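You operate a simulated robot arm through the tools that you are given. There is no shell and no other tool. Be economical: measure what you need, move in short steps, check, and stop when the job is done.

You run a simulated two-armed robot. Do the job below in one go: nothing can be reset, and whatever is moved stays where it is left.

Task
Put one of the label cartons from the top of table seven in the silver small pan. Open the mixer tray, take the spindle from the top of stand seven and put it on the tray under the mixer, then shut the tray. Put the small wheel marked "M2 M5" from the top of table seven on the top of stand seven and the small wheel that says "M5 M6" on the top of the short bench. Turn the press six hold dial to 7 seconds. Press the tare button two times. Open the black lid. Do these in any order. Set down upright: spindle.

Only the result counts: the job must be done as asked and must still hold three seconds after the hand-in. Knocking over, shifting, dropping, spilling or breaking anything else fails it. Lids that push on must go on centred and level and be pressed home; caps that screw on are set level and turned clockwise until they are tight.

Robot
Two 7-joint arms with two-finger parallel grippers on one trunk, on a base that drives. Base frame: it is fixed to the floor where the robot stands at the start and does not move with it; the origin is under the middle of the robot, x ahead of it, y to its left, z up. Readings come in mm, degrees, newtons and seconds.
The left shoulder is at the start at [50, 168, 1107], the right one opposite. With the tool pointing down near the work surface each hand reaches from about 100 to 640 mm from the robot's upright axis, wherever it stands, measured 20 degrees to its own side. Places, roughly: black lid [3200, 5200, 900]; label carton [750, 250, 1000]; mixer tray [2600, 5000, 400]; press six hold dial [4100, -1200, 1300]; small pan (26x15x6 cm) [900, 400, 900]; small wheel [2250, 750, 750]; spindle [2250, 1250, 750]; tare button [2000, -1000, 900]; top of stand seven [2000, 1300, 700]; top of the short bench [1800, 5200, 800]; tray under the mixer [2600, 5100, 400]. Payload 1.57 kg a hand.
Tool frame (each hand has its own): the origin (TCP) lies between the finger pads and is the grasp point; the fingertips stand 30 mm ahead of it; z points along the fingers, y is the line along which they close. The gripper opens to 80 mm. The fingers are 17 mm wide and 12 mm thick; the gripper's body (40 by 82 mm) begins 80 mm behind the TCP.
Orientation is told as [roll, pitch, yaw] about the base's x, y, z axes, in that order, counted from this pose: with the fingers straight down and closing along the base's y, the tool's x points along the base's -x, its y along +y and its z along -z.

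Tools
- The arms move only by the tool drive_tool. It takes "left_moves", "right_moves" or both (then of equal length, played together; a hand with none holds still); each is a list that holds one entry, the list of rows, each a list of 7 numbers: the opening, from 0 (shut) to 1 (fully open), then the shift along the tool's x, y, z in mm, then the turn, a rotation vector about the tool's x, y, z in degrees. In form: [[[jaw, x, y, z, wx, wy, wz], ...]]. A call has 1 to 12 rows; each row shifts and turns the commanded pose from where the row before left it, along the tool's axes as they then stand. Each row takes 0.2 s and may step no farther than 50 mm and 8.6 degrees from the row before; otherwise, or with a gripper value out of range, the whole call is refused. A pose out of reach is approached as far as the arm can. The call stops where the force on the tool passes 40 N (or 10 N more than at its start, if that is more) or the arm is blocked; 0.2 s more then pass. Each finger travels about 45 mm/s and halts on what it meets, pressing with about 22 N; the grip force reading is that of the motor and also rises with nothing between the fingers. The clock runs only during rows and for 0.2 s after the last one: add rows that do not move to give the fingers time. The reply holds the time, the measured pose of the TCP, the force on the tool along the base axes, the opening and the grip force, in the units named above and with some noise, with the torque about the TCP (base axes, N m) and any sound that the robot's microphone picked up, and new pictures: "pictures" is both (left out), scene, wrist or none (wrist: the cameras of the hands that moved).
- Cameras (640 x 400 px; columns grow to the right, rows downward): "scene" is now at [107.7, 57, 1318.4]; the picture's right is [0.65, -0.76, 0.00], its down [-0.43, -0.36, -0.83] and it looks along [0.63, 0.53, -0.56] (base axes); focal length 230 px, centre (320, 200). "left" rides on the left gripper at [72, 7, -122] in its tool frame; the picture's right is [-0.09, 1.00, 0.00], its down [-0.84, -0.08, -0.54] and it looks along [-0.54, -0.05, 0.84] (tool axes); focal length 238 px, centre (320, 200). "right" rides on the right gripper at [72, -7, -122] in its tool frame; the picture's right is [0.09, 1.00, 0.00], its down [-0.84, 0.08, -0.54] and it looks along [-0.54, 0.05, 0.84] (tool axes); focal length 238 px, centre (320, 200). There is no depth. A picture from a camera that has moved, and an enlarged one, comes with that camera's place and axes in the base frame and with its lens.
- slide_trunk(by): slides the trunk up (or, below 0, down) by that many mm; the arms and the scene camera ride with it, the base frame stays. It gives what a move gives, with no picture.
- drive_base(legs): drives the robot by 1 to 6 legs, each [ahead, left, turn to the left] in mm, mm and degrees, along the robot's own axes; the way and the turn of a leg run together, so that a leg with both is an arc; at most 1500 mm and 180 degrees a leg. The arms and the cameras ride along, it lands a little off, and it stops where it bumps. It gives what a move gives, and a new picture of the scene camera.
- turn_head(pan, tilt): turns the head with the scene camera to pan (to the left, within 80 degrees either way) and tilt (down, from -29 to 69), counted from straight ahead of the robot. It gives what a move gives, and a new picture of the scene camera.
- zoom(camera, box): a new picture of the part [left, top, right, bottom] of that camera's present view, enlarged. The clock stands still meanwhile.
- close_job(): hands the job in; it is judged then, once.

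Work in short steps. Places have to be worked out from the pictures, the camera data and where the tool is seen: move nearer, look again, correct. Check each grasp and each placing, and mend what went wrong. You have 196 turns and 260 pictures in all, those below and enlarged ones among them. Open the grippers and draw the arms clear of the work before you hand the job in, unless the task says otherwise; then end with one line.

The tools are called as name(argument=value, ...) on one line, values as JSON. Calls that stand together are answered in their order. drive_tool: Moves the arms, as the interface text tells. Its arguments: {"type":"object","properties":{"left_moves":{"type":"array","items":{"type":"array","items":{"type":"array","items":{"type":"number"}}}},"right_moves":{"type":"array","items":{"type":"array","items":{"type":"array","items":{"type":"number"}}}},"pictures":{"type":"string","enum":["both","scene","wrist","none"]}},"required":[]} The other tools are called the same way: slide_trunk (by) slides the trunk up or down; drive_base (legs) drives the base; turn_head (pan, tilt) turns the head that bears the scene camera; zoom (camera, box) takes an enlarged picture of a part of a camera's view; close_job () hands the job in.

At the start:

```text
clock: 0.0
left_eef_pos: [250.0, 388.9, 1120.7]
left_ee_rot: [0.0, 0.0, -0.1]
left_force: [0.3, -0.4, -0.3]
left_ft_torque: [0.01, -0.02, -0.03]
left_finger_gap: 80.1
left_grasp_force: 0.0
right_eef_pos: [340.3, 64.1, 1196.5]
right_ee_rot: [0.0, 0.0, 0.0]
right_force: [-0.5, -0.5, -0.5]
right_ft_torque: [0.02, 0.0, 0.0]
right_finger_gap: 80.1
right_grasp_force: 0.0
trunk travel left (down, up): [-275.0, 168.0]
robot x, y, heading: [-0.4, 0.9, 0.1]
head pan, tilt: [40.2, 34.3]
```

scene: 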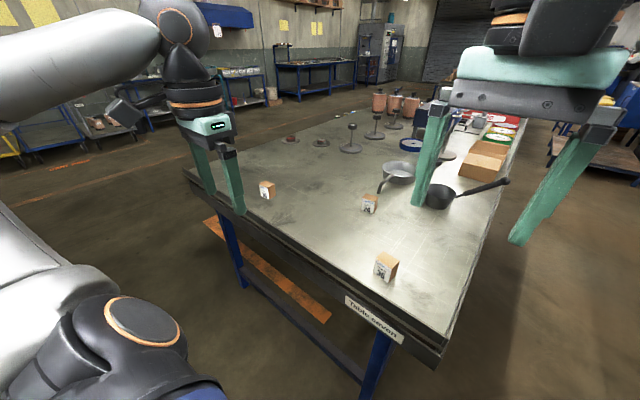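
right: 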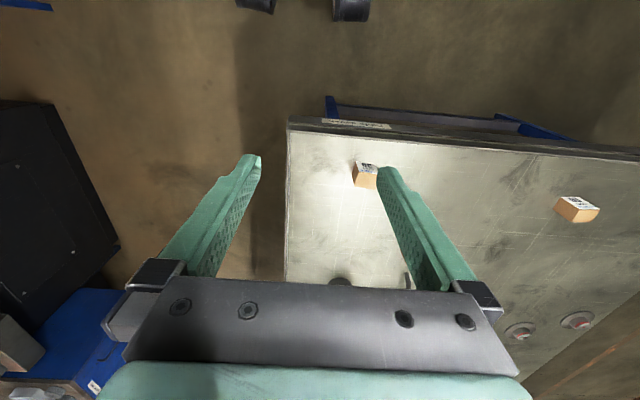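
left: 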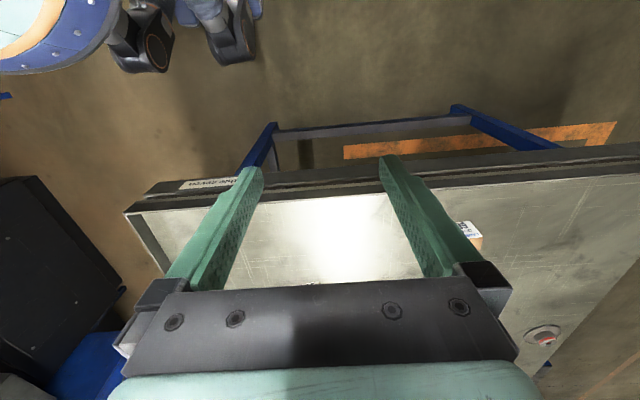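

The scene shows table seven with three cartons, a pan, a ladle and wheels. I enlarge the far part to identify the items.

zoom(camera="scene", box=[240, 80, 540, 290])

turn_head(pan=0, tilt=25)

```text
1.90 times, centred on (390, 185) of scene
camera zoom: at [107.7, 57.0, 1318.4], right [0.65, -0.76, 0.0], down [-0.43, -0.36, -0.83], along [0.63, 0.53, -0.56], focal length 439 px, centre (187, 229)
```

zoom: 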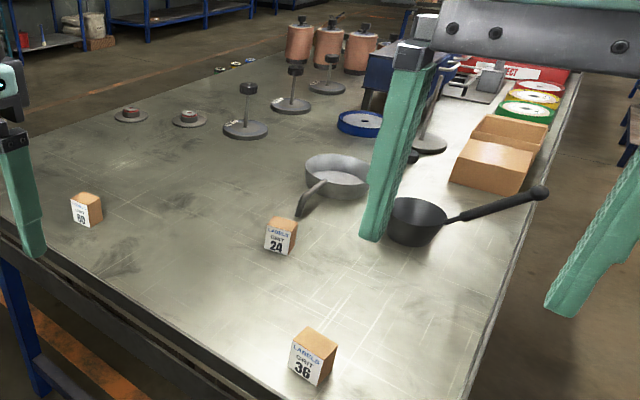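

```text
clock: 1.1
left_eef_pos: [249.7, 388.8, 1122.6]
left_ee_rot: [0.0, 0.0, -0.1]
left_force: [0.6, 0.3, -0.3]
left_ft_torque: [-0.01, 0.03, -0.01]
left_finger_gap: 79.8
left_grasp_force: 0.0
right_eef_pos: [342.0, 65.7, 1195.5]
right_ee_rot: [0.1, 0.0, 0.0]
right_force: [-0.6, 0.4, -0.1]
right_ft_torque: [-0.04, -0.01, -0.02]
right_finger_gap: 80.1
right_grasp_force: 0.0
trunk travel left (down, up): [-275.0, 168.0]
robot x, y, heading: [0.7, -1.9, -0.3]
head pan, tilt: [0.0, 25.0]
camera scene: at [132.3, 0.0, 1333.1], right [0.0, -1.0, 0.0], down [-0.42, 0.0, -0.91], along [0.91, 0.0, -0.42], focal length 230 px, centre (320, 200)
```

scene: 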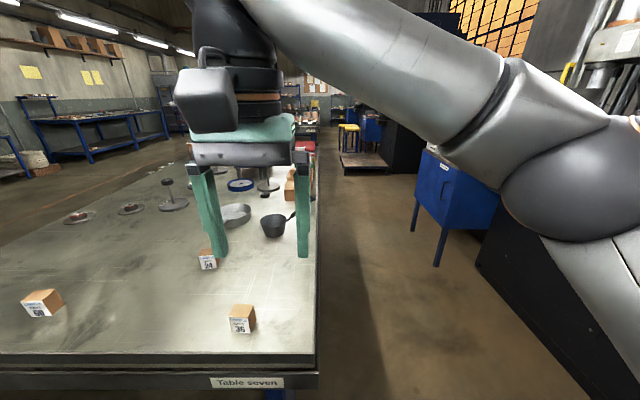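

I judge the table top near z≈880, carton 36 near (470,170), carton 24 near (650,320) and the pan near (920,330). I look down to see how close the base stands to the table.

turn_head(pan=0, tilt=69)

turn_head(pan=-60, tilt=30)

```text
clock: 2.2
left_eef_pos: [248.8, 389.7, 1121.5]
left_ee_rot: [0.0, 0.0, 0.0]
left_force: [-0.9, -0.5, -0.2]
left_ft_torque: [0.01, 0.01, 0.01]
left_finger_gap: 80.1
left_grasp_force: 0.1
right_eef_pos: [341.1, 64.9, 1195.4]
right_ee_rot: [0.0, 0.0, -0.1]
right_force: [1.3, 0.2, 0.6]
right_ft_torque: [0.02, -0.02, 0.0]
right_finger_gap: 79.9
right_grasp_force: 0.0
trunk travel left (down, up): [-275.0, 168.0]
robot x, y, heading: [-1.1, 0.3, -0.1]
head pan, tilt: [0.0, 68.8]
camera scene: at [96.2, -0.1, 1273.7], right [0.0, -1.0, 0.0], down [-0.93, 0.0, -0.36], along [0.36, 0.0, -0.93], focal length 230 px, centre (320, 200)
```

scene: 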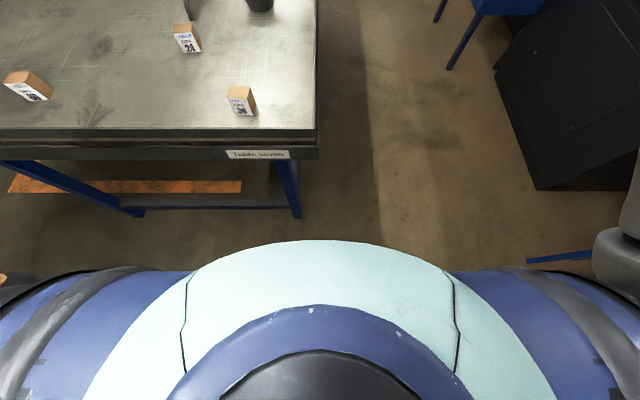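

```text
clock: 3.5
left_eef_pos: [249.8, 388.7, 1120.9]
left_ee_rot: [0.0, 0.1, 0.1]
left_force: [0.0, 0.3, -0.4]
left_ft_torque: [0.01, -0.01, 0.04]
left_finger_gap: 80.0
left_grasp_force: 0.0
right_eef_pos: [340.8, 64.9, 1195.6]
right_ee_rot: [0.0, -0.1, 0.1]
right_force: [0.5, -0.1, -0.2]
right_ft_torque: [0.01, -0.03, 0.01]
right_finger_gap: 80.1
right_grasp_force: 0.0
trunk travel left (down, up): [-275.0, 168.0]
robot x, y, heading: [-4.5, -1.4, -0.1]
head pan, tilt: [-60.0, 30.0]
camera scene: at [85.5, -78.4, 1325.1], right [-0.87, -0.5, 0.0], down [-0.25, 0.43, -0.87], along [0.43, -0.75, -0.5], focal length 230 px, centre (320, 200)
```

scene: 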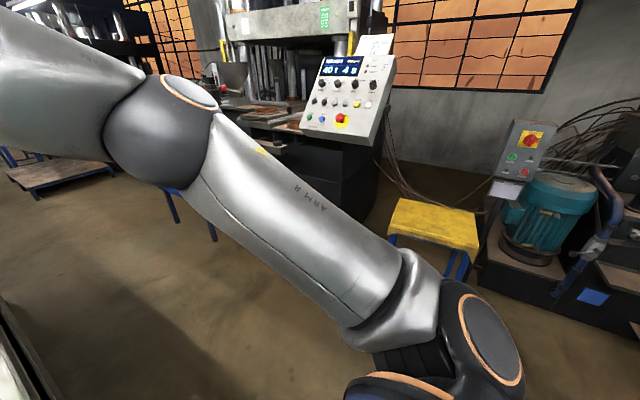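

The way right of the table looks clear. I drive around to its right side, facing the table near the pan, stopping a bit short to look.

drive_base(legs=[[0, -560, 0], [850, 0, 0], [0, 0, 90], [200, 0, 0]])

turn_head(pan=0, tilt=45)

```text
clock: 18.0
left_eef_pos: [460.1, -110.0, 1120.1]
left_ee_rot: [0.0, 0.0, 90.7]
left_force: [0.2, -0.8, -0.4]
left_ft_torque: [-0.01, 0.02, -0.02]
left_finger_gap: 79.9
left_grasp_force: 0.0
right_eef_pos: [782.4, -16.0, 1196.4]
right_ee_rot: [0.0, 0.0, 90.7]
right_force: [-0.6, 0.1, -0.6]
right_ft_torque: [0.0, 0.0, 0.04]
right_finger_gap: 79.7
right_grasp_force: 0.0
trunk travel left (down, up): [-275.0, 168.0]
robot x, y, heading: [854.5, -360.0, 90.8]
head pan, tilt: [-60.0, 30.0]
camera scene: at [929.1, -270.9, 1325.1], right [0.51, -0.86, 0.0], down [-0.43, -0.26, -0.87], along [0.75, 0.44, -0.5], focal length 230 px, centre (320, 200)
```

scene: 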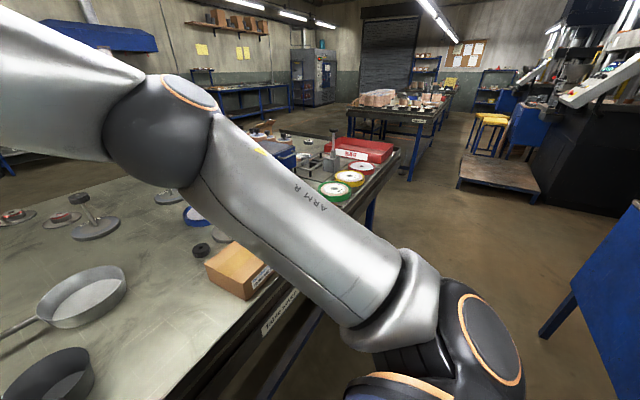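

```text
clock: 19.3
left_eef_pos: [458.8, -112.2, 1121.6]
left_ee_rot: [0.0, -0.1, 90.6]
left_force: [-0.5, 0.8, 0.7]
left_ft_torque: [0.02, 0.02, 0.02]
left_finger_gap: 79.7
left_grasp_force: 0.0
right_eef_pos: [783.1, -16.9, 1195.9]
right_ee_rot: [0.0, 0.0, 90.8]
right_force: [0.4, 0.2, 0.2]
right_ft_torque: [-0.02, -0.04, -0.02]
right_finger_gap: 80.1
right_grasp_force: 0.0
trunk travel left (down, up): [-275.0, 168.0]
robot x, y, heading: [850.3, -358.9, 90.7]
head pan, tilt: [0.0, 45.0]
camera scene: at [850.4, -236.3, 1302.6], right [1.0, 0.01, 0.0], down [0.01, -0.71, -0.71], along [-0.01, 0.71, -0.71], focal length 230 px, centre (320, 200)
```

scene: 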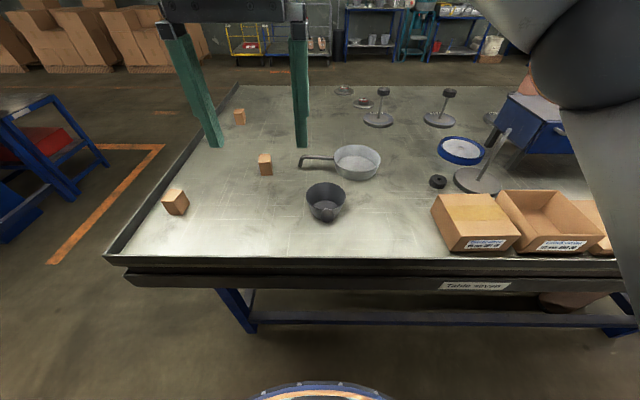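

Triangulating puts carton 24 at about (676,333,885) and the pan at about (954,345). I drive 110 mm closer and then look with the wrist cameras.

drive_base(legs=[[110, 0, 0]])

drive_tool(left_moves=[[[1, -50, -35, 0, 0, 0, 0], [1, -50, -35, 20, 0, 0, 0], [1, -50, -35, 20, 0, 0, 0], [1, -50, -30, 20, 0, 0, 0], [1, -30, -30, 20, 0, 0, 0], [1, 0, 0, 0, 0, 0, 0]]], right_moves=[[[1, 0, -40, 0, 0, 0, 0], [1, 0, -40, 0, 0, 0, 0], [1, 0, -40, 0, 0, 0, 0], [1, 0, -40, 0, 0, 0, 0], [1, 0, 0, 0, 0, 0, 0], [1, 0, 0, 0, 0, 0, 0]]])

```text
clock: 20.5
left_eef_pos: [457.1, -2.1, 1120.7]
left_ee_rot: [0.1, 0.0, 90.9]
left_force: [0.2, 0.3, -0.7]
left_ft_torque: [-0.01, 0.0, 0.01]
left_finger_gap: 79.9
left_grasp_force: 0.0
right_eef_pos: [778.9, 93.3, 1195.9]
right_ee_rot: [0.1, -0.1, 91.0]
right_force: [0.5, 0.4, 0.4]
right_ft_torque: [-0.05, -0.02, 0.01]
right_finger_gap: 79.7
right_grasp_force: 0.0
trunk travel left (down, up): [-275.0, 168.0]
robot x, y, heading: [850.8, -242.1, 90.6]
head pan, tilt: [0.0, 45.0]
camera scene: at [848.2, -124.1, 1302.4], right [1.0, 0.02, 0.0], down [0.01, -0.71, -0.71], along [-0.01, 0.71, -0.71], focal length 230 px, centre (320, 200)
```

scene: 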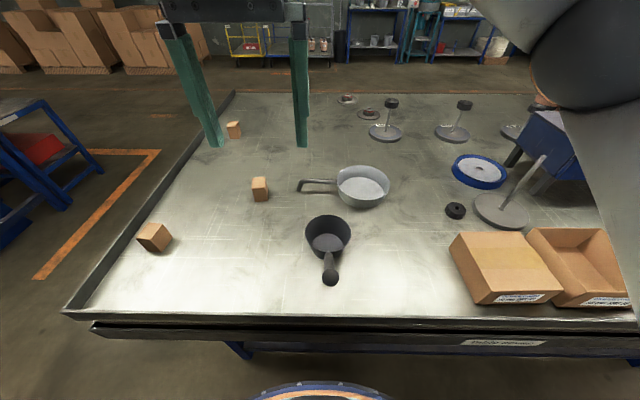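

```text
refused: row 1 steps farther than a row can; nothing moved
```

Each step must stay under 50 mm in total, so I repeat the move with smaller rows.

drive_tool(left_moves=[[[1, -37, -24, 13, 0, 0, 0], [1, -37, -24, 13, 0, 0, 0], [1, -37, -24, 13, 0, 0, 0], [1, -37, -24, 13, 0, 0, 0], [1, -37, -24, 13, 0, 0, 0], [1, -37, -24, 13, 0, 0, 0], [1, -37, -24, 13, 0, 0, 0], [1, -37, -24, 13, 0, 0, 0], [1, 0, 0, 0, 0, 0, 0]]], right_moves=[[[1, 0, -40, 0, 0, 0, 0], [1, 0, -40, 0, 0, 0, 0], [1, 0, -40, 0, 0, 0, 0], [1, 0, -40, 0, 0, 0, 0], [1, 0, -40, 0, 0, 0, 0], [1, 0, 0, 0, 0, 0, 0], [1, 0, 0, 0, 0, 0, 0], [1, 0, 0, 0, 0, 0, 0], [1, 0, 0, 0, 0, 0, 0]]])

```text
clock: 22.5
left_eef_pos: [626.4, 273.1, 1014.5]
left_ee_rot: [0.0, -0.1, 91.1]
left_force: [0.3, -0.6, 0.3]
left_ft_torque: [-0.03, -0.03, -0.01]
left_finger_gap: 79.8
left_grasp_force: 0.1
left hand out of reach, approached as far as the arm can: row 8
right_eef_pos: [979.7, 100.4, 1196.4]
right_ee_rot: [0.1, 0.1, 90.9]
right_force: [-0.2, -0.6, 0.3]
right_ft_torque: [-0.02, 0.01, 0.01]
right_finger_gap: 80.1
right_grasp_force: 0.1
trunk travel left (down, up): [-275.0, 168.0]
robot x, y, heading: [849.1, -250.4, 90.7]
head pan, tilt: [0.0, 45.0]
camera scene: at [848.1, -124.6, 1302.5], right [1.0, 0.02, 0.0], down [0.01, -0.71, -0.71], along [-0.01, 0.71, -0.71], focal length 230 px, centre (320, 200)
camera right: at [990.2, 28.7, 1319.0], right [-0.99, -0.11, 0.0], down [-0.09, 0.84, 0.54], along [-0.06, 0.54, -0.84], focal length 238 px, centre (320, 200)
camera left: at [620.4, 200.3, 1136.7], right [-1.0, 0.07, 0.0], down [0.06, 0.84, 0.54], along [0.04, 0.54, -0.84], focal length 238 px, centre (320, 200)
```

scene: 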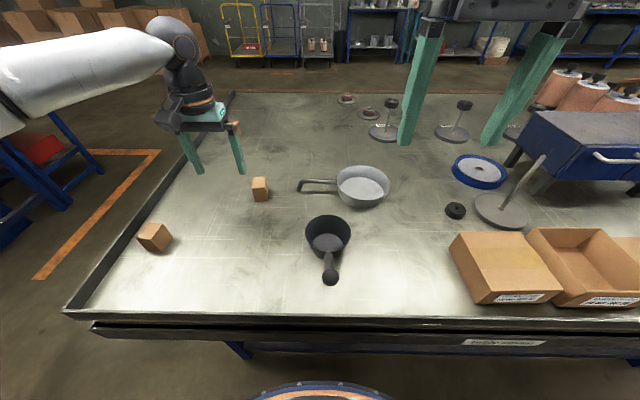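
right: 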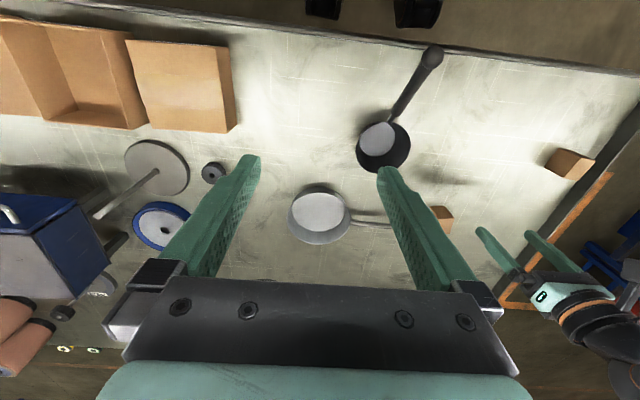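
left: 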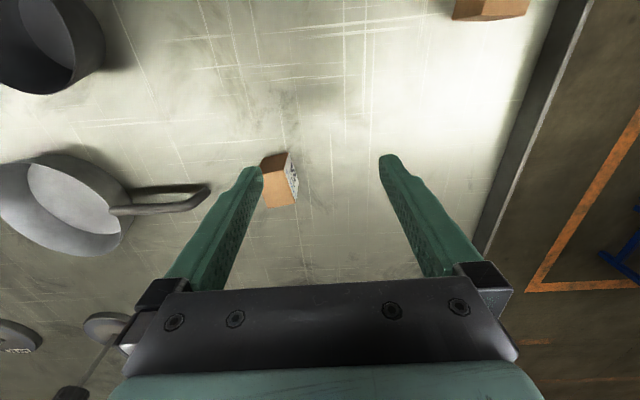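

The carton works out to about (680,329,890) and the arm is at its reach limit. I drive 60 mm closer and centre over the carton.

drive_base(legs=[[60, 0, 0]])

drive_tool(left_moves=[[[1, 0, -48, 0, 0, 0, 0], [1, 0, -5, 40, 0, 0, 0], [1, 0, 0, 0, 0, 0, 0]]], pictures="wrist")

```text
clock: 23.5
left_eef_pos: [625.6, 332.4, 1013.3]
left_ee_rot: [-0.1, -0.1, 90.8]
left_force: [-0.5, 0.9, -0.1]
left_ft_torque: [-0.01, 0.01, 0.0]
left_finger_gap: 80.3
left_grasp_force: 0.1
right_eef_pos: [980.9, 159.0, 1196.4]
right_ee_rot: [0.0, -0.1, 91.1]
right_force: [-1.1, -0.8, -0.3]
right_ft_torque: [-0.04, 0.0, 0.0]
right_finger_gap: 79.9
right_grasp_force: 0.1
trunk travel left (down, up): [-275.0, 168.0]
robot x, y, heading: [844.8, -186.8, 91.1]
head pan, tilt: [0.0, 45.0]
camera scene: at [847.2, -64.4, 1302.4], right [1.0, 0.02, 0.0], down [0.01, -0.71, -0.71], along [-0.01, 0.71, -0.71], focal length 230 px, centre (320, 200)
```

scene: 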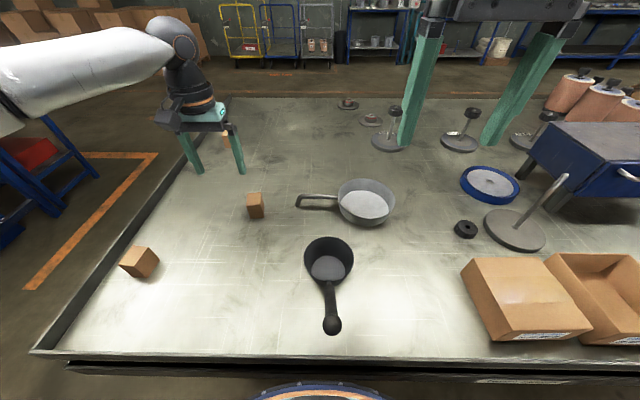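

```text
clock: 24.3
left_eef_pos: [657.2, 308.8, 972.4]
left_ee_rot: [-0.1, -0.4, 90.8]
left_force: [-0.2, -0.1, -0.2]
left_ft_torque: [0.0, 0.01, 0.01]
left_finger_gap: 80.3
left_grasp_force: 0.1
left hand out of reach, approached as far as the arm can: row 1, 2
right_eef_pos: [979.7, 159.6, 1197.0]
right_ee_rot: [0.0, -0.1, 91.1]
right_force: [0.0, 0.1, 0.2]
right_ft_torque: [0.0, -0.01, 0.03]
right_finger_gap: 80.0
right_grasp_force: 0.0
trunk travel left (down, up): [-275.0, 168.0]
robot x, y, heading: [850.2, -187.9, 91.1]
head pan, tilt: [0.0, 45.0]
camera left: at [650.2, 236.2, 1095.0], right [-1.0, 0.08, 0.0], down [0.06, 0.84, 0.55], along [0.04, 0.54, -0.84], focal length 238 px, centre (320, 200)
```

left: 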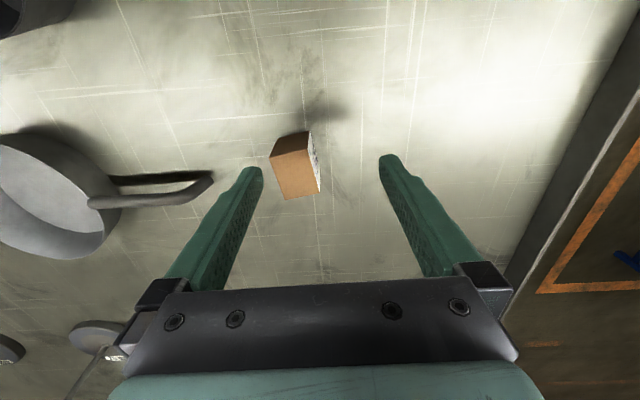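

I see the carton top centred near (676,325), turned about 8°. I shift over it and lower in steps.

drive_tool(left_moves=[[[1, 0, -19, 20, 0, 0, -7], [1, -10, 0, 20, 0, 0, 0], [1, 0, 0, 0, 0, 0, 0]]], pictures="wrist")

```text
clock: 25.1
left_eef_pos: [659.4, 300.2, 939.3]
left_ee_rot: [-0.2, -0.4, 97.9]
left_force: [2.3, -1.9, 10.5]
left_ft_torque: [0.1, -0.5, -0.14]
left_finger_gap: 79.9
left_grasp_force: 0.1
left hand out of reach, approached as far as the arm can: row 1, 2
right_eef_pos: [980.4, 158.0, 1198.6]
right_ee_rot: [0.1, -0.1, 91.0]
right_force: [0.2, 0.3, -0.5]
right_ft_torque: [0.0, -0.04, 0.04]
right_finger_gap: 80.0
right_grasp_force: 0.1
trunk travel left (down, up): [-275.0, 168.0]
robot x, y, heading: [851.0, -185.3, 90.9]
head pan, tilt: [0.0, 45.0]
camera left: at [661.4, 227.6, 1061.8], right [-1.0, -0.05, 0.0], down [-0.04, 0.84, 0.55], along [-0.02, 0.55, -0.84], focal length 238 px, centre (320, 200)
```

left: 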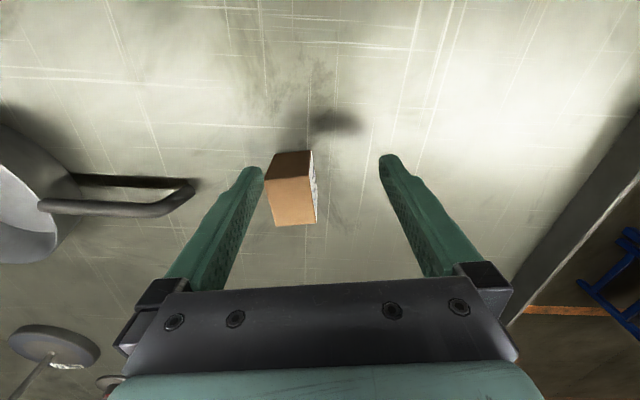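

The readings show 10 N upward on the tool and the arm well short of the command, which I did not expect. I lift a little and view the arm in the scene picture.

drive_tool(left_moves=[[[1, 0, 0, -20, 0, 0, 0], [1, 0, 0, 0, 0, 0, 0]]], pictures="none")

turn_head(pan=30, tilt=35)

```text
clock: 25.7
left_eef_pos: [657.2, 301.1, 956.4]
left_ee_rot: [0.0, -0.1, 98.0]
left_force: [-0.1, -0.3, 0.0]
left_ft_torque: [0.01, -0.01, 0.0]
left_finger_gap: 80.2
left_grasp_force: 0.1
right_eef_pos: [979.9, 159.7, 1196.1]
right_ee_rot: [0.0, 0.0, 90.9]
right_force: [0.8, 0.0, -0.5]
right_ft_torque: [-0.01, 0.0, -0.01]
right_finger_gap: 79.7
right_grasp_force: 0.1
trunk travel left (down, up): [-275.0, 168.0]
robot x, y, heading: [850.8, -184.3, 91.0]
head pan, tilt: [0.0, 45.0]
```

```text
clock: 26.6
left_eef_pos: [658.4, 300.2, 958.3]
left_ee_rot: [-0.1, -0.2, 98.0]
left_force: [-0.2, 0.5, 0.6]
left_ft_torque: [0.0, 0.03, -0.02]
left_finger_gap: 79.9
left_grasp_force: 0.0
right_eef_pos: [980.0, 159.8, 1196.2]
right_ee_rot: [0.0, 0.0, 91.0]
right_force: [0.4, 1.1, 0.6]
right_ft_torque: [0.0, 0.0, -0.01]
right_finger_gap: 80.2
right_grasp_force: 0.1
trunk travel left (down, up): [-275.0, 168.0]
robot x, y, heading: [851.9, -187.7, 90.8]
head pan, tilt: [30.0, 35.0]
camera scene: at [803.3, -71.0, 1317.4], right [0.86, 0.51, 0.0], down [0.29, -0.49, -0.82], along [-0.42, 0.7, -0.57], focal length 230 px, centre (320, 200)
```

scene: 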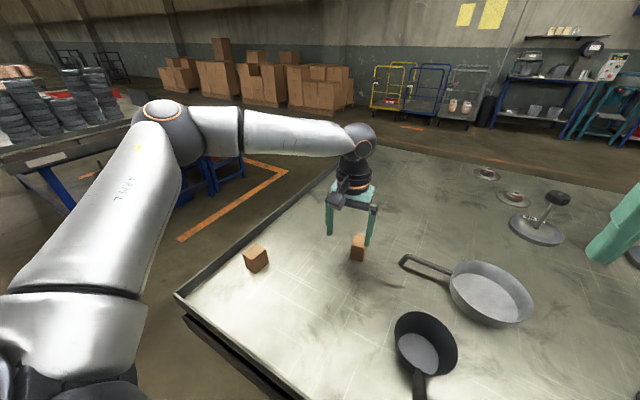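

The contact came from the +x fingertip touching the carton top at z≈909. That puts the carton at x 663–698, centred on (679,329). I raise a bit and test moving toward the carton at this height.

drive_tool(left_moves=[[[1, 0, -20, 0, 0, 0, 0], [1, 0, 0, 0, 0, 0, 0]]], pictures="none")

drive_tool(left_moves=[[[1, -25, 0, 0, 0, 0, 0], [1, 0, 0, 0, 0, 0, 0]]], pictures="none")

```text
clock: 27.2
left_eef_pos: [668.9, 295.0, 958.5]
left_ee_rot: [-0.2, -0.2, 97.9]
left_force: [0.3, 0.7, -0.1]
left_ft_torque: [0.0, 0.01, -0.02]
left_finger_gap: 80.0
left_grasp_force: 0.0
left hand out of reach, approached as far as the arm can: row 1
right_eef_pos: [979.4, 159.0, 1196.7]
right_ee_rot: [0.0, 0.0, 91.0]
right_force: [0.2, -0.5, -0.4]
right_ft_torque: [0.01, -0.01, -0.06]
right_finger_gap: 80.4
right_grasp_force: 0.1
trunk travel left (down, up): [-275.0, 168.0]
robot x, y, heading: [850.9, -187.0, 90.9]
head pan, tilt: [30.0, 35.0]
```

```text
clock: 27.9
left_eef_pos: [657.4, 307.6, 961.3]
left_ee_rot: [-0.2, -0.3, 98.0]
left_force: [-0.3, 0.7, -0.1]
left_ft_torque: [0.0, 0.0, -0.01]
left_finger_gap: 80.0
left_grasp_force: 0.0
left hand out of reach, approached as far as the arm can: row 1
right_eef_pos: [980.2, 158.2, 1197.4]
right_ee_rot: [-0.1, 0.0, 91.0]
right_force: [0.6, 0.2, 0.2]
right_ft_torque: [0.0, -0.01, 0.02]
right_finger_gap: 80.0
right_grasp_force: 0.1
trunk travel left (down, up): [-275.0, 168.0]
robot x, y, heading: [848.8, -183.9, 90.8]
head pan, tilt: [30.0, 35.0]
```

The reach limit opens up toward the left side, so I lift the hand, shift the base 90 mm right and move the hand left again.

drive_tool(left_moves=[[[1, 0, 0, -40, 0, 0, 0], [1, 0, 0, 0, 0, 0, 0]]], pictures="none")

drive_base(legs=[[0, -90, 0]])

drive_tool(left_moves=[[[1, 0, 35, 0, 0, 0, 0], [1, -15, 34, 0, 0, 0, 0], [1, 0, 0, 0, 0, 0, 0]]], pictures="none")

```text
clock: 28.4
left_eef_pos: [653.2, 307.4, 999.1]
left_ee_rot: [-0.2, -0.1, 97.8]
left_force: [0.1, -0.2, 0.4]
left_ft_torque: [0.02, 0.01, 0.01]
left_finger_gap: 79.8
left_grasp_force: 0.0
right_eef_pos: [980.1, 159.0, 1198.0]
right_ee_rot: [0.1, 0.0, 90.9]
right_force: [-0.3, 0.1, -0.5]
right_ft_torque: [-0.02, -0.02, -0.02]
right_finger_gap: 80.2
right_grasp_force: 0.0
trunk travel left (down, up): [-275.0, 168.0]
robot x, y, heading: [847.4, -187.3, 90.5]
head pan, tilt: [30.0, 35.0]
```

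```text
clock: 29.9
left_eef_pos: [742.2, 308.3, 998.6]
left_ee_rot: [-0.1, -0.1, 98.0]
left_force: [-0.1, -0.1, 1.5]
left_ft_torque: [0.01, 0.02, -0.02]
left_finger_gap: 80.1
left_grasp_force: 0.2
right_eef_pos: [1069.3, 160.8, 1196.9]
right_ee_rot: [0.0, -0.1, 91.1]
right_force: [-0.9, 0.0, -0.6]
right_ft_torque: [-0.01, 0.02, -0.02]
right_finger_gap: 80.0
right_grasp_force: 0.0
trunk travel left (down, up): [-275.0, 168.0]
robot x, y, heading: [937.5, -184.6, 91.1]
head pan, tilt: [30.0, 35.0]
camera scene: at [893.1, -69.5, 1317.4], right [0.86, 0.51, 0.0], down [0.29, -0.49, -0.82], along [-0.42, 0.7, -0.57], focal length 230 px, centre (320, 200)
```

scene: 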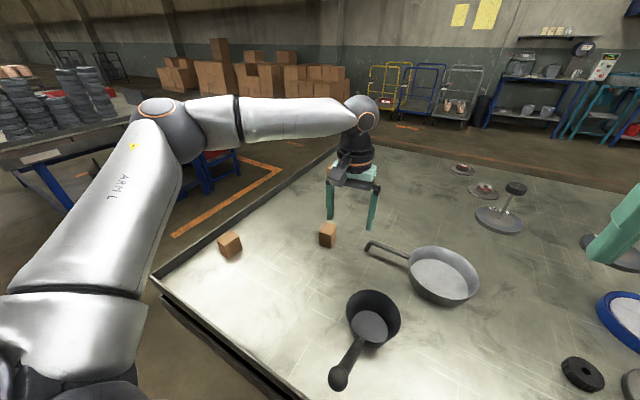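

```text
clock: 30.7
left_eef_pos: [672.2, 316.0, 1000.1]
left_ee_rot: [-0.1, -0.1, 98.0]
left_force: [-0.1, -0.1, -0.5]
left_ft_torque: [-0.01, -0.03, 0.02]
left_finger_gap: 80.2
left_grasp_force: 0.1
right_eef_pos: [1069.6, 160.6, 1197.1]
right_ee_rot: [0.1, -0.1, 91.0]
right_force: [0.1, -0.3, 0.0]
right_ft_torque: [0.0, 0.02, -0.01]
right_finger_gap: 80.4
right_grasp_force: 0.1
trunk travel left (down, up): [-275.0, 168.0]
robot x, y, heading: [940.7, -185.1, 91.0]
head pan, tilt: [30.0, 35.0]
```

Now it is reachable. I correct the position and descend to just above the carton for a check.

drive_tool(left_moves=[[[1, -12, -10, 30, 0, 0, 0], [1, 0, 0, 30, 0, 0, 0], [1, 0, 0, 0, 0, 0, 0]]], pictures="wrist")

```text
clock: 31.5
left_eef_pos: [679.3, 328.1, 939.1]
left_ee_rot: [-0.1, -0.1, 97.9]
left_force: [-0.1, 0.6, -0.2]
left_ft_torque: [-0.04, 0.0, 0.03]
left_finger_gap: 80.0
left_grasp_force: 0.2
right_eef_pos: [1069.3, 160.2, 1197.3]
right_ee_rot: [0.1, 0.0, 91.1]
right_force: [-0.5, 0.2, 0.2]
right_ft_torque: [-0.02, 0.01, 0.0]
right_finger_gap: 80.0
right_grasp_force: 0.1
trunk travel left (down, up): [-275.0, 168.0]
robot x, y, heading: [940.5, -181.1, 91.2]
head pan, tilt: [30.0, 35.0]
camera left: at [682.4, 256.5, 1061.1], right [-1.0, -0.05, 0.0], down [-0.04, 0.84, 0.54], along [-0.02, 0.54, -0.84], focal length 238 px, centre (320, 200)
```

left: 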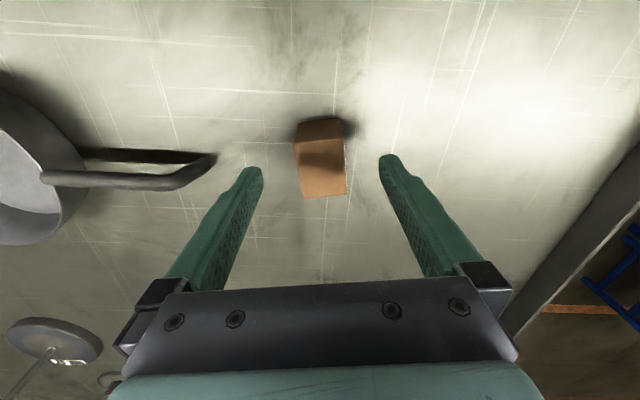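

The carton is centred between the fingers. I lower 36 mm and close.

drive_tool(left_moves=[[[1, -5, 0, 20, 0, 0, 0], [1, 0, 0, 16, 0, 0, 0], [0, 0, 0, 0, 0, 0, 0], [0, 0, 0, 0, 0, 0, 0], [0, 0, 0, 0, 0, 0, 0], [0, 0, 0, 0, 0, 0, 0], [0, 0, 0, 0, 0, 0, 0]]], pictures="wrist")

```text
clock: 33.1
left_eef_pos: [679.8, 333.5, 902.0]
left_ee_rot: [-0.1, -0.1, 97.9]
left_force: [0.4, 0.2, 0.2]
left_ft_torque: [-0.02, -0.02, 0.02]
left_finger_gap: 33.5
left_grasp_force: 22.4
right_eef_pos: [1068.8, 160.8, 1196.6]
right_ee_rot: [0.0, 0.0, 91.0]
right_force: [-0.6, 0.1, -0.1]
right_ft_torque: [0.0, -0.01, -0.02]
right_finger_gap: 80.0
right_grasp_force: 0.1
trunk travel left (down, up): [-275.0, 168.0]
robot x, y, heading: [940.1, -184.5, 90.7]
head pan, tilt: [30.0, 35.0]
camera left: at [681.7, 260.9, 1025.0], right [-1.0, -0.05, 0.0], down [-0.04, 0.84, 0.54], along [-0.02, 0.54, -0.84], focal length 238 px, centre (320, 200)
```

left: 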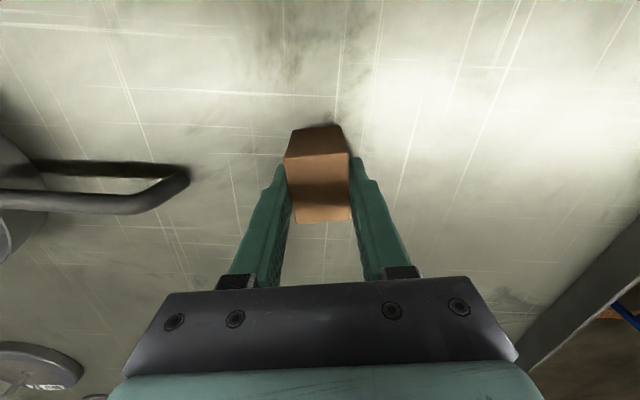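

The carton is gripped at a gap of 33.5 mm. I lift it and drive right to bring it over the pan.

drive_tool(left_moves=[[[0, 0, 0, -45, 0, 0, 0], [0, 0, 0, -45, 0, 0, 0], [0, 0, 0, -40, 0, 0, 0], [0, 0, 0, 0, 0, 0, 0]]], pictures="none")

drive_base(legs=[[0, -275, 0]])

drive_tool(left_moves=[[[0, 0, 0, 0, 0, 0, 0]]], pictures="wrist")

```text
clock: 34.1
left_eef_pos: [680.2, 333.1, 1031.9]
left_ee_rot: [0.0, -0.1, 97.9]
left_force: [-1.1, 0.3, -1.9]
left_ft_torque: [-0.04, -0.03, 0.0]
left_finger_gap: 33.5
left_grasp_force: 21.2
right_eef_pos: [1069.2, 159.8, 1197.5]
right_ee_rot: [0.1, 0.0, 91.0]
right_force: [-0.4, 0.1, 0.3]
right_ft_torque: [0.0, 0.01, -0.02]
right_finger_gap: 79.9
right_grasp_force: 0.1
trunk travel left (down, up): [-275.0, 168.0]
robot x, y, heading: [939.9, -185.4, 90.9]
head pan, tilt: [30.0, 35.0]
```

```text
clock: 37.1
left_eef_pos: [960.1, 337.8, 1033.0]
left_ee_rot: [-0.1, -0.1, 97.7]
left_force: [-0.4, 0.2, -0.6]
left_ft_torque: [-0.02, -0.01, 0.02]
left_finger_gap: 33.6
left_grasp_force: 22.2
right_eef_pos: [1350.2, 165.1, 1195.9]
right_ee_rot: [-0.1, 0.0, 90.8]
right_force: [0.1, 0.4, 0.1]
right_ft_torque: [-0.02, -0.03, 0.03]
right_finger_gap: 79.9
right_grasp_force: 0.1
trunk travel left (down, up): [-275.0, 168.0]
robot x, y, heading: [1216.4, -183.8, 90.9]
head pan, tilt: [30.0, 35.0]
camera scene: at [1171.9, -65.4, 1317.4], right [0.86, 0.51, 0.0], down [0.29, -0.49, -0.82], along [-0.42, 0.7, -0.57], focal length 230 px, centre (320, 200)
```

scene: 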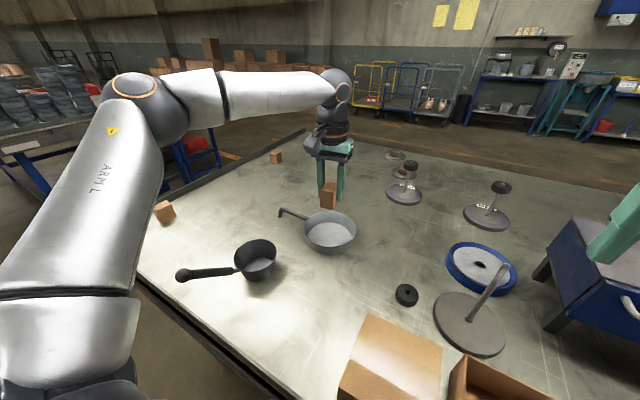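

```text
clock: 37.5
left_eef_pos: [961.6, 337.5, 1031.6]
left_ee_rot: [0.0, -0.1, 97.7]
left_force: [0.0, -0.2, -0.1]
left_ft_torque: [0.0, -0.02, -0.02]
left_finger_gap: 33.7
left_grasp_force: 21.9
right_eef_pos: [1348.7, 165.0, 1196.8]
right_ee_rot: [0.1, 0.0, 90.7]
right_force: [0.5, 0.7, -0.1]
right_ft_torque: [-0.02, 0.02, 0.01]
right_finger_gap: 79.8
right_grasp_force: 0.1
trunk travel left (down, up): [-275.0, 168.0]
robot x, y, heading: [1219.3, -182.6, 90.9]
head pan, tilt: [30.0, 35.0]
camera left: at [963.3, 265.8, 1154.6], right [-1.0, -0.04, 0.0], down [-0.04, 0.84, 0.54], along [-0.02, 0.54, -0.84], focal length 238 px, centre (320, 200)
```

left: 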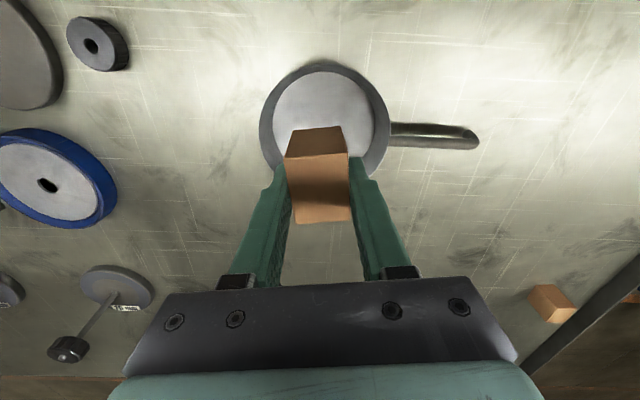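

The pan sits right below, centred near (956,340). I lower the carton toward the pan floor.

drive_tool(left_moves=[[[0, -3, 5, 35, 0, 0, 0], [0, 0, 0, 35, 0, 0, 0], [0, 0, 0, 35, 0, 0, 0], [0, 0, 0, 12, 0, 0, 0], [0, 0, 0, 0, 0, 0, 0]]], pictures="wrist")

```text
clock: 38.7
left_eef_pos: [956.6, 342.2, 914.7]
left_ee_rot: [0.0, -0.1, 97.7]
left_force: [0.4, 0.5, -0.3]
left_ft_torque: [0.01, -0.03, -0.01]
left_finger_gap: 33.4
left_grasp_force: 22.0
right_eef_pos: [1348.7, 163.8, 1196.2]
right_ee_rot: [0.1, 0.0, 90.7]
right_force: [0.6, -0.3, 0.1]
right_ft_torque: [-0.02, -0.04, 0.0]
right_finger_gap: 80.1
right_grasp_force: 0.1
trunk travel left (down, up): [-275.0, 168.0]
robot x, y, heading: [1217.5, -179.5, 90.6]
head pan, tilt: [30.0, 35.0]
camera left: at [958.7, 270.4, 1037.6], right [-1.0, -0.04, 0.0], down [-0.04, 0.84, 0.54], along [-0.02, 0.54, -0.84], focal length 238 px, centre (320, 200)
```

left: 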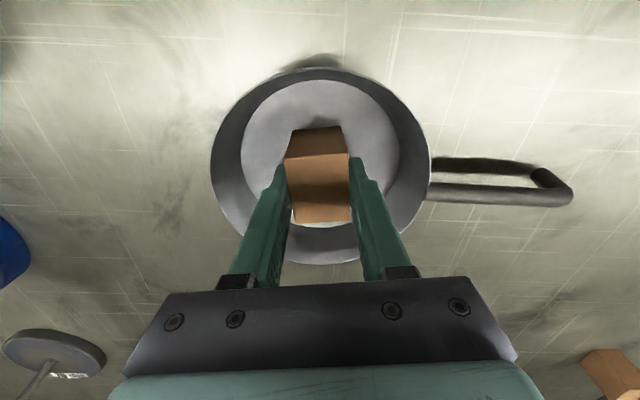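

Well centred inside the pan. I lower in small steps until it touches, then open partly.

drive_tool(left_moves=[[[0, 0, 0, 4, 0, 0, 0], [0, 0, 0, 3, 0, 0, 0], [0, 0, 0, 0, 0, 0, 0]]], pictures="none")

```text
clock: 39.5
left_eef_pos: [955.9, 341.3, 908.5]
left_ee_rot: [-0.1, -0.2, 97.7]
left_force: [-0.2, -0.6, -1.1]
left_ft_torque: [0.01, 0.02, -0.03]
left_finger_gap: 33.7
left_grasp_force: 21.9
right_eef_pos: [1350.0, 163.5, 1197.0]
right_ee_rot: [0.1, 0.0, 90.8]
right_force: [-0.1, 0.1, -0.7]
right_ft_torque: [-0.02, 0.0, -0.03]
right_finger_gap: 79.8
right_grasp_force: 0.1
trunk travel left (down, up): [-275.0, 168.0]
robot x, y, heading: [1217.7, -182.8, 90.4]
head pan, tilt: [30.0, 35.0]
```

drive_tool(left_moves=[[[0, 0, 0, 2.5, 0, 0, 0], [0.62, 0, 0, 0, 0, 0, 0], [0.62, 0, 0, 0, 0, 0, 0], [0.62, 0, 0, 0, 0, 0, 0], [0.62, 0, 0, -30, 0, 0, 0], [0.62, 0, 0, -45, 0, 0, 0], [0.62, 0, 0, -45, 0, 0, 0], [0.62, 0, 0, 0, 0, 0, 0]]], pictures="wrist")

```text
clock: 41.3
left_eef_pos: [956.1, 340.3, 1026.0]
left_ee_rot: [-0.1, 0.0, 97.7]
left_force: [0.5, -0.2, -0.4]
left_ft_torque: [-0.04, -0.01, -0.01]
left_finger_gap: 49.4
left_grasp_force: 0.1
right_eef_pos: [1350.1, 164.1, 1196.7]
right_ee_rot: [0.0, 0.0, 90.7]
right_force: [-0.1, -0.1, 0.2]
right_ft_torque: [-0.03, 0.0, 0.03]
right_finger_gap: 79.9
right_grasp_force: 0.1
trunk travel left (down, up): [-275.0, 168.0]
robot x, y, heading: [1218.8, -178.8, 91.0]
head pan, tilt: [30.0, 35.0]
camera left: at [958.5, 268.7, 1148.3], right [-1.0, -0.04, 0.0], down [-0.04, 0.84, 0.54], along [-0.02, 0.54, -0.84], focal length 238 px, centre (320, 200)
```

left: 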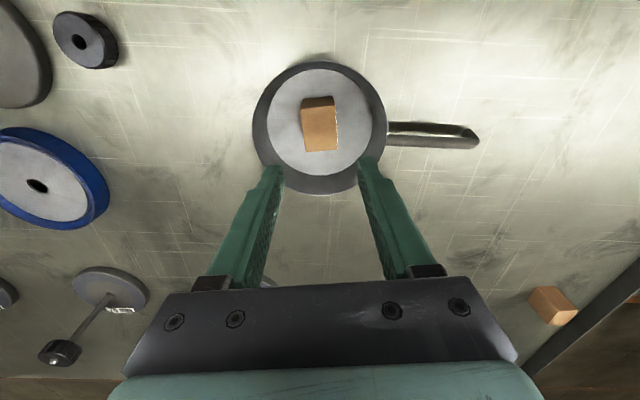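

The carton lies in the pan. Next I look over the rest of the table for the small wheels and stand seven, raising the hand first.

drive_tool(left_moves=[[[1, 40, 0, -20, 0, 0, 0], [1, 45, 0, -20, 0, 0, 0], [1, 45, 0, -20, 0, 0, 0], [1, 45, 0, -20, 0, 0, 0], [1, 45, 0, -20, 0, 0, 0]]], right_moves=[[[1, 30, 0, 0, 0, 0, 0], [1, 30, 0, 0, 0, 0, 0], [1, 30, 0, 0, 0, 0, 0], [1, 0, 0, 0, 0, 0, 0], [1, 0, 0, 0, 0, 0, 0]]], pictures="none")

turn_head(pan=-30, tilt=25)

turn_head(pan=0, tilt=35)

```text
clock: 42.5
left_eef_pos: [986.6, 120.5, 1125.8]
left_ee_rot: [-0.1, -0.1, 97.7]
left_force: [0.0, -0.8, -1.0]
left_ft_torque: [0.01, -0.02, 0.03]
left_finger_gap: 79.9
left_grasp_force: 0.0
right_eef_pos: [1349.6, 73.8, 1196.7]
right_ee_rot: [0.1, 0.0, 90.7]
right_force: [0.4, 0.2, -0.6]
right_ft_torque: [0.0, -0.01, -0.02]
right_finger_gap: 79.9
right_grasp_force: 0.0
trunk travel left (down, up): [-275.0, 168.0]
robot x, y, heading: [1215.9, -182.3, 90.6]
head pan, tilt: [30.0, 35.0]
```

```text
clock: 43.8
left_eef_pos: [985.1, 122.5, 1125.3]
left_ee_rot: [-0.1, -0.1, 97.7]
left_force: [-0.3, 0.4, 0.3]
left_ft_torque: [0.01, -0.02, 0.0]
left_finger_gap: 80.0
left_grasp_force: 0.0
right_eef_pos: [1348.4, 74.9, 1197.7]
right_ee_rot: [-0.1, -0.1, 90.7]
right_force: [-0.7, -0.4, 0.0]
right_ft_torque: [-0.03, 0.01, 0.02]
right_finger_gap: 79.9
right_grasp_force: 0.0
trunk travel left (down, up): [-275.0, 168.0]
robot x, y, heading: [1214.9, -183.3, 90.6]
head pan, tilt: [-30.0, 25.0]
camera scene: at [1261.7, -60.9, 1333.1], right [0.87, -0.49, 0.0], down [-0.21, -0.37, -0.91], along [0.44, 0.79, -0.42], focal length 230 px, centre (320, 200)
```

scene: 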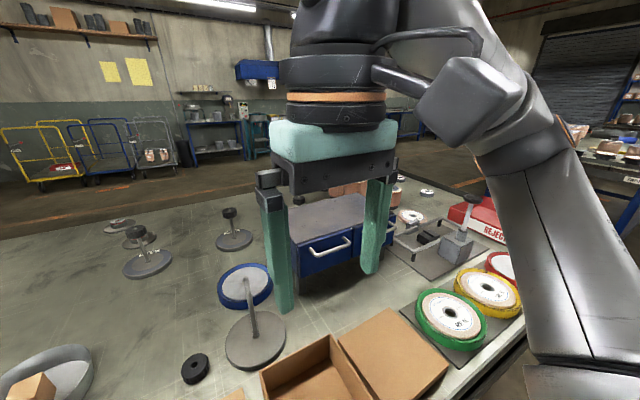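

```text
clock: 44.8
left_eef_pos: [985.4, 122.9, 1125.2]
left_ee_rot: [-0.1, 0.0, 97.7]
left_force: [0.5, 0.8, -0.5]
left_ft_torque: [0.04, 0.01, 0.05]
left_finger_gap: 80.1
left_grasp_force: 0.1
right_eef_pos: [1349.3, 74.4, 1196.6]
right_ee_rot: [0.0, 0.0, 90.7]
right_force: [-0.8, 0.0, -0.1]
right_ft_torque: [-0.01, -0.01, 0.01]
right_finger_gap: 80.1
right_grasp_force: 0.1
trunk travel left (down, up): [-275.0, 168.0]
robot x, y, heading: [1217.6, -179.0, 90.8]
head pan, tilt: [0.0, 35.0]
camera scene: at [1215.7, -53.2, 1317.4], right [1.0, 0.01, 0.0], down [0.01, -0.57, -0.82], along [-0.01, 0.82, -0.57], focal length 230 px, centre (320, 200)
```

scene: 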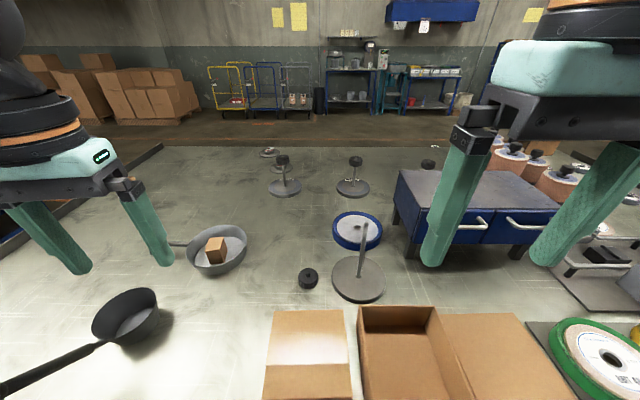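

The small discs near the red "REJECT" box at the back look like wheels. I back away from the table and drive right along it for a nearer view.

drive_base(legs=[[-280, 0, 0], [0, -600, 0]])

turn_head(pan=-10, tilt=20)

```text
clock: 52.1
left_eef_pos: [1590.8, -153.8, 1125.9]
left_ee_rot: [-0.1, -0.1, 97.6]
left_force: [-0.4, 0.0, -0.8]
left_ft_torque: [-0.01, 0.02, 0.01]
left_finger_gap: 80.0
left_grasp_force: 0.1
right_eef_pos: [1954.1, -201.2, 1197.2]
right_ee_rot: [0.0, 0.0, 90.7]
right_force: [-0.7, 0.2, -0.5]
right_ft_torque: [-0.02, -0.01, -0.01]
right_finger_gap: 79.8
right_grasp_force: 0.0
trunk travel left (down, up): [-275.0, 168.0]
robot x, y, heading: [1822.0, -456.4, 90.7]
head pan, tilt: [0.0, 35.0]
camera scene: at [1820.2, -328.9, 1317.4], right [1.0, 0.01, 0.0], down [0.01, -0.57, -0.82], along [-0.01, 0.82, -0.57], focal length 230 px, centre (320, 200)
```

scene: 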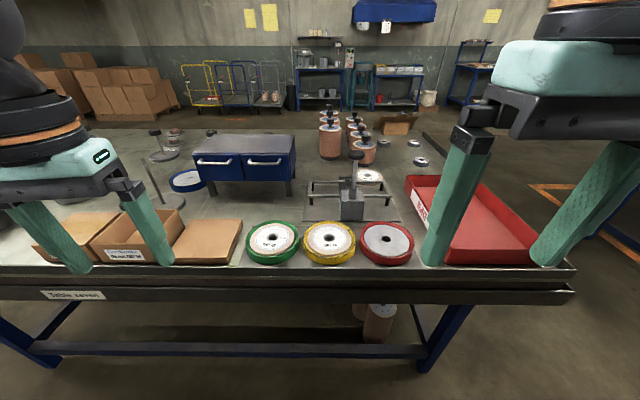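

```text
clock: 52.9
left_eef_pos: [1591.2, -153.0, 1126.4]
left_ee_rot: [-0.1, 0.0, 97.6]
left_force: [-0.2, 1.1, -0.3]
left_ft_torque: [0.02, 0.01, 0.02]
left_finger_gap: 79.9
left_grasp_force: 0.0
right_eef_pos: [1954.4, -200.4, 1196.8]
right_ee_rot: [-0.1, -0.2, 90.6]
right_force: [-0.2, -0.5, -0.5]
right_ft_torque: [-0.01, 0.0, -0.04]
right_finger_gap: 80.0
right_grasp_force: 0.1
trunk travel left (down, up): [-275.0, 168.0]
robot x, y, heading: [1820.8, -455.1, 90.6]
head pan, tilt: [-10.0, 20.0]
camera scene: at [1836.2, -325.1, 1341.2], right [0.99, -0.16, 0.0], down [-0.06, -0.34, -0.94], along [0.15, 0.93, -0.34], focal length 230 px, centre (320, 200)
```

scene: 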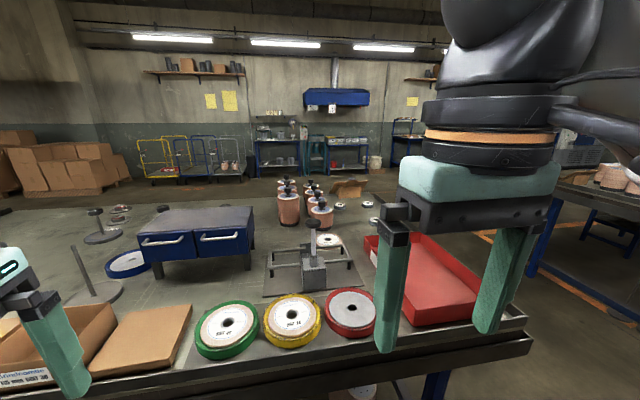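

zoom(camera="scene", box=[260, 160, 400, 260])

zoom(camera="scene", box=[180, 280, 390, 370])

```text
4.00 times, centred on (330, 210) of scene
camera zoom: at [1836.2, -325.1, 1341.2], right [0.99, -0.16, 0.0], down [-0.06, -0.34, -0.94], along [0.15, 0.93, -0.34], focal length 921 px, centre (280, 160)
```

zoom: 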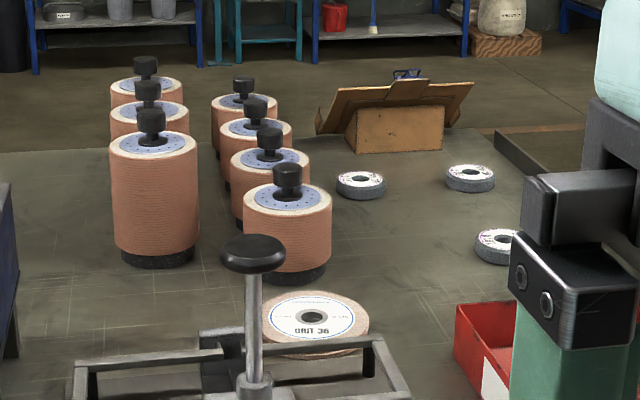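

```text
3.05 times, centred on (285, 325) of scene
camera zoom: at [1836.2, -325.1, 1341.2], right [0.99, -0.16, 0.0], down [-0.06, -0.34, -0.94], along [0.15, 0.93, -0.34], focal length 702 px, centre (427, -181)
```

zoom: 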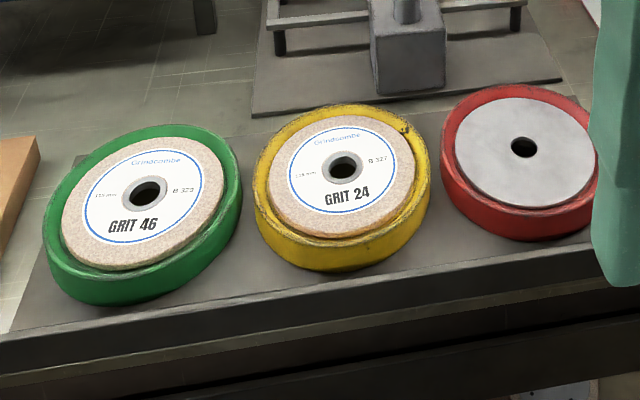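

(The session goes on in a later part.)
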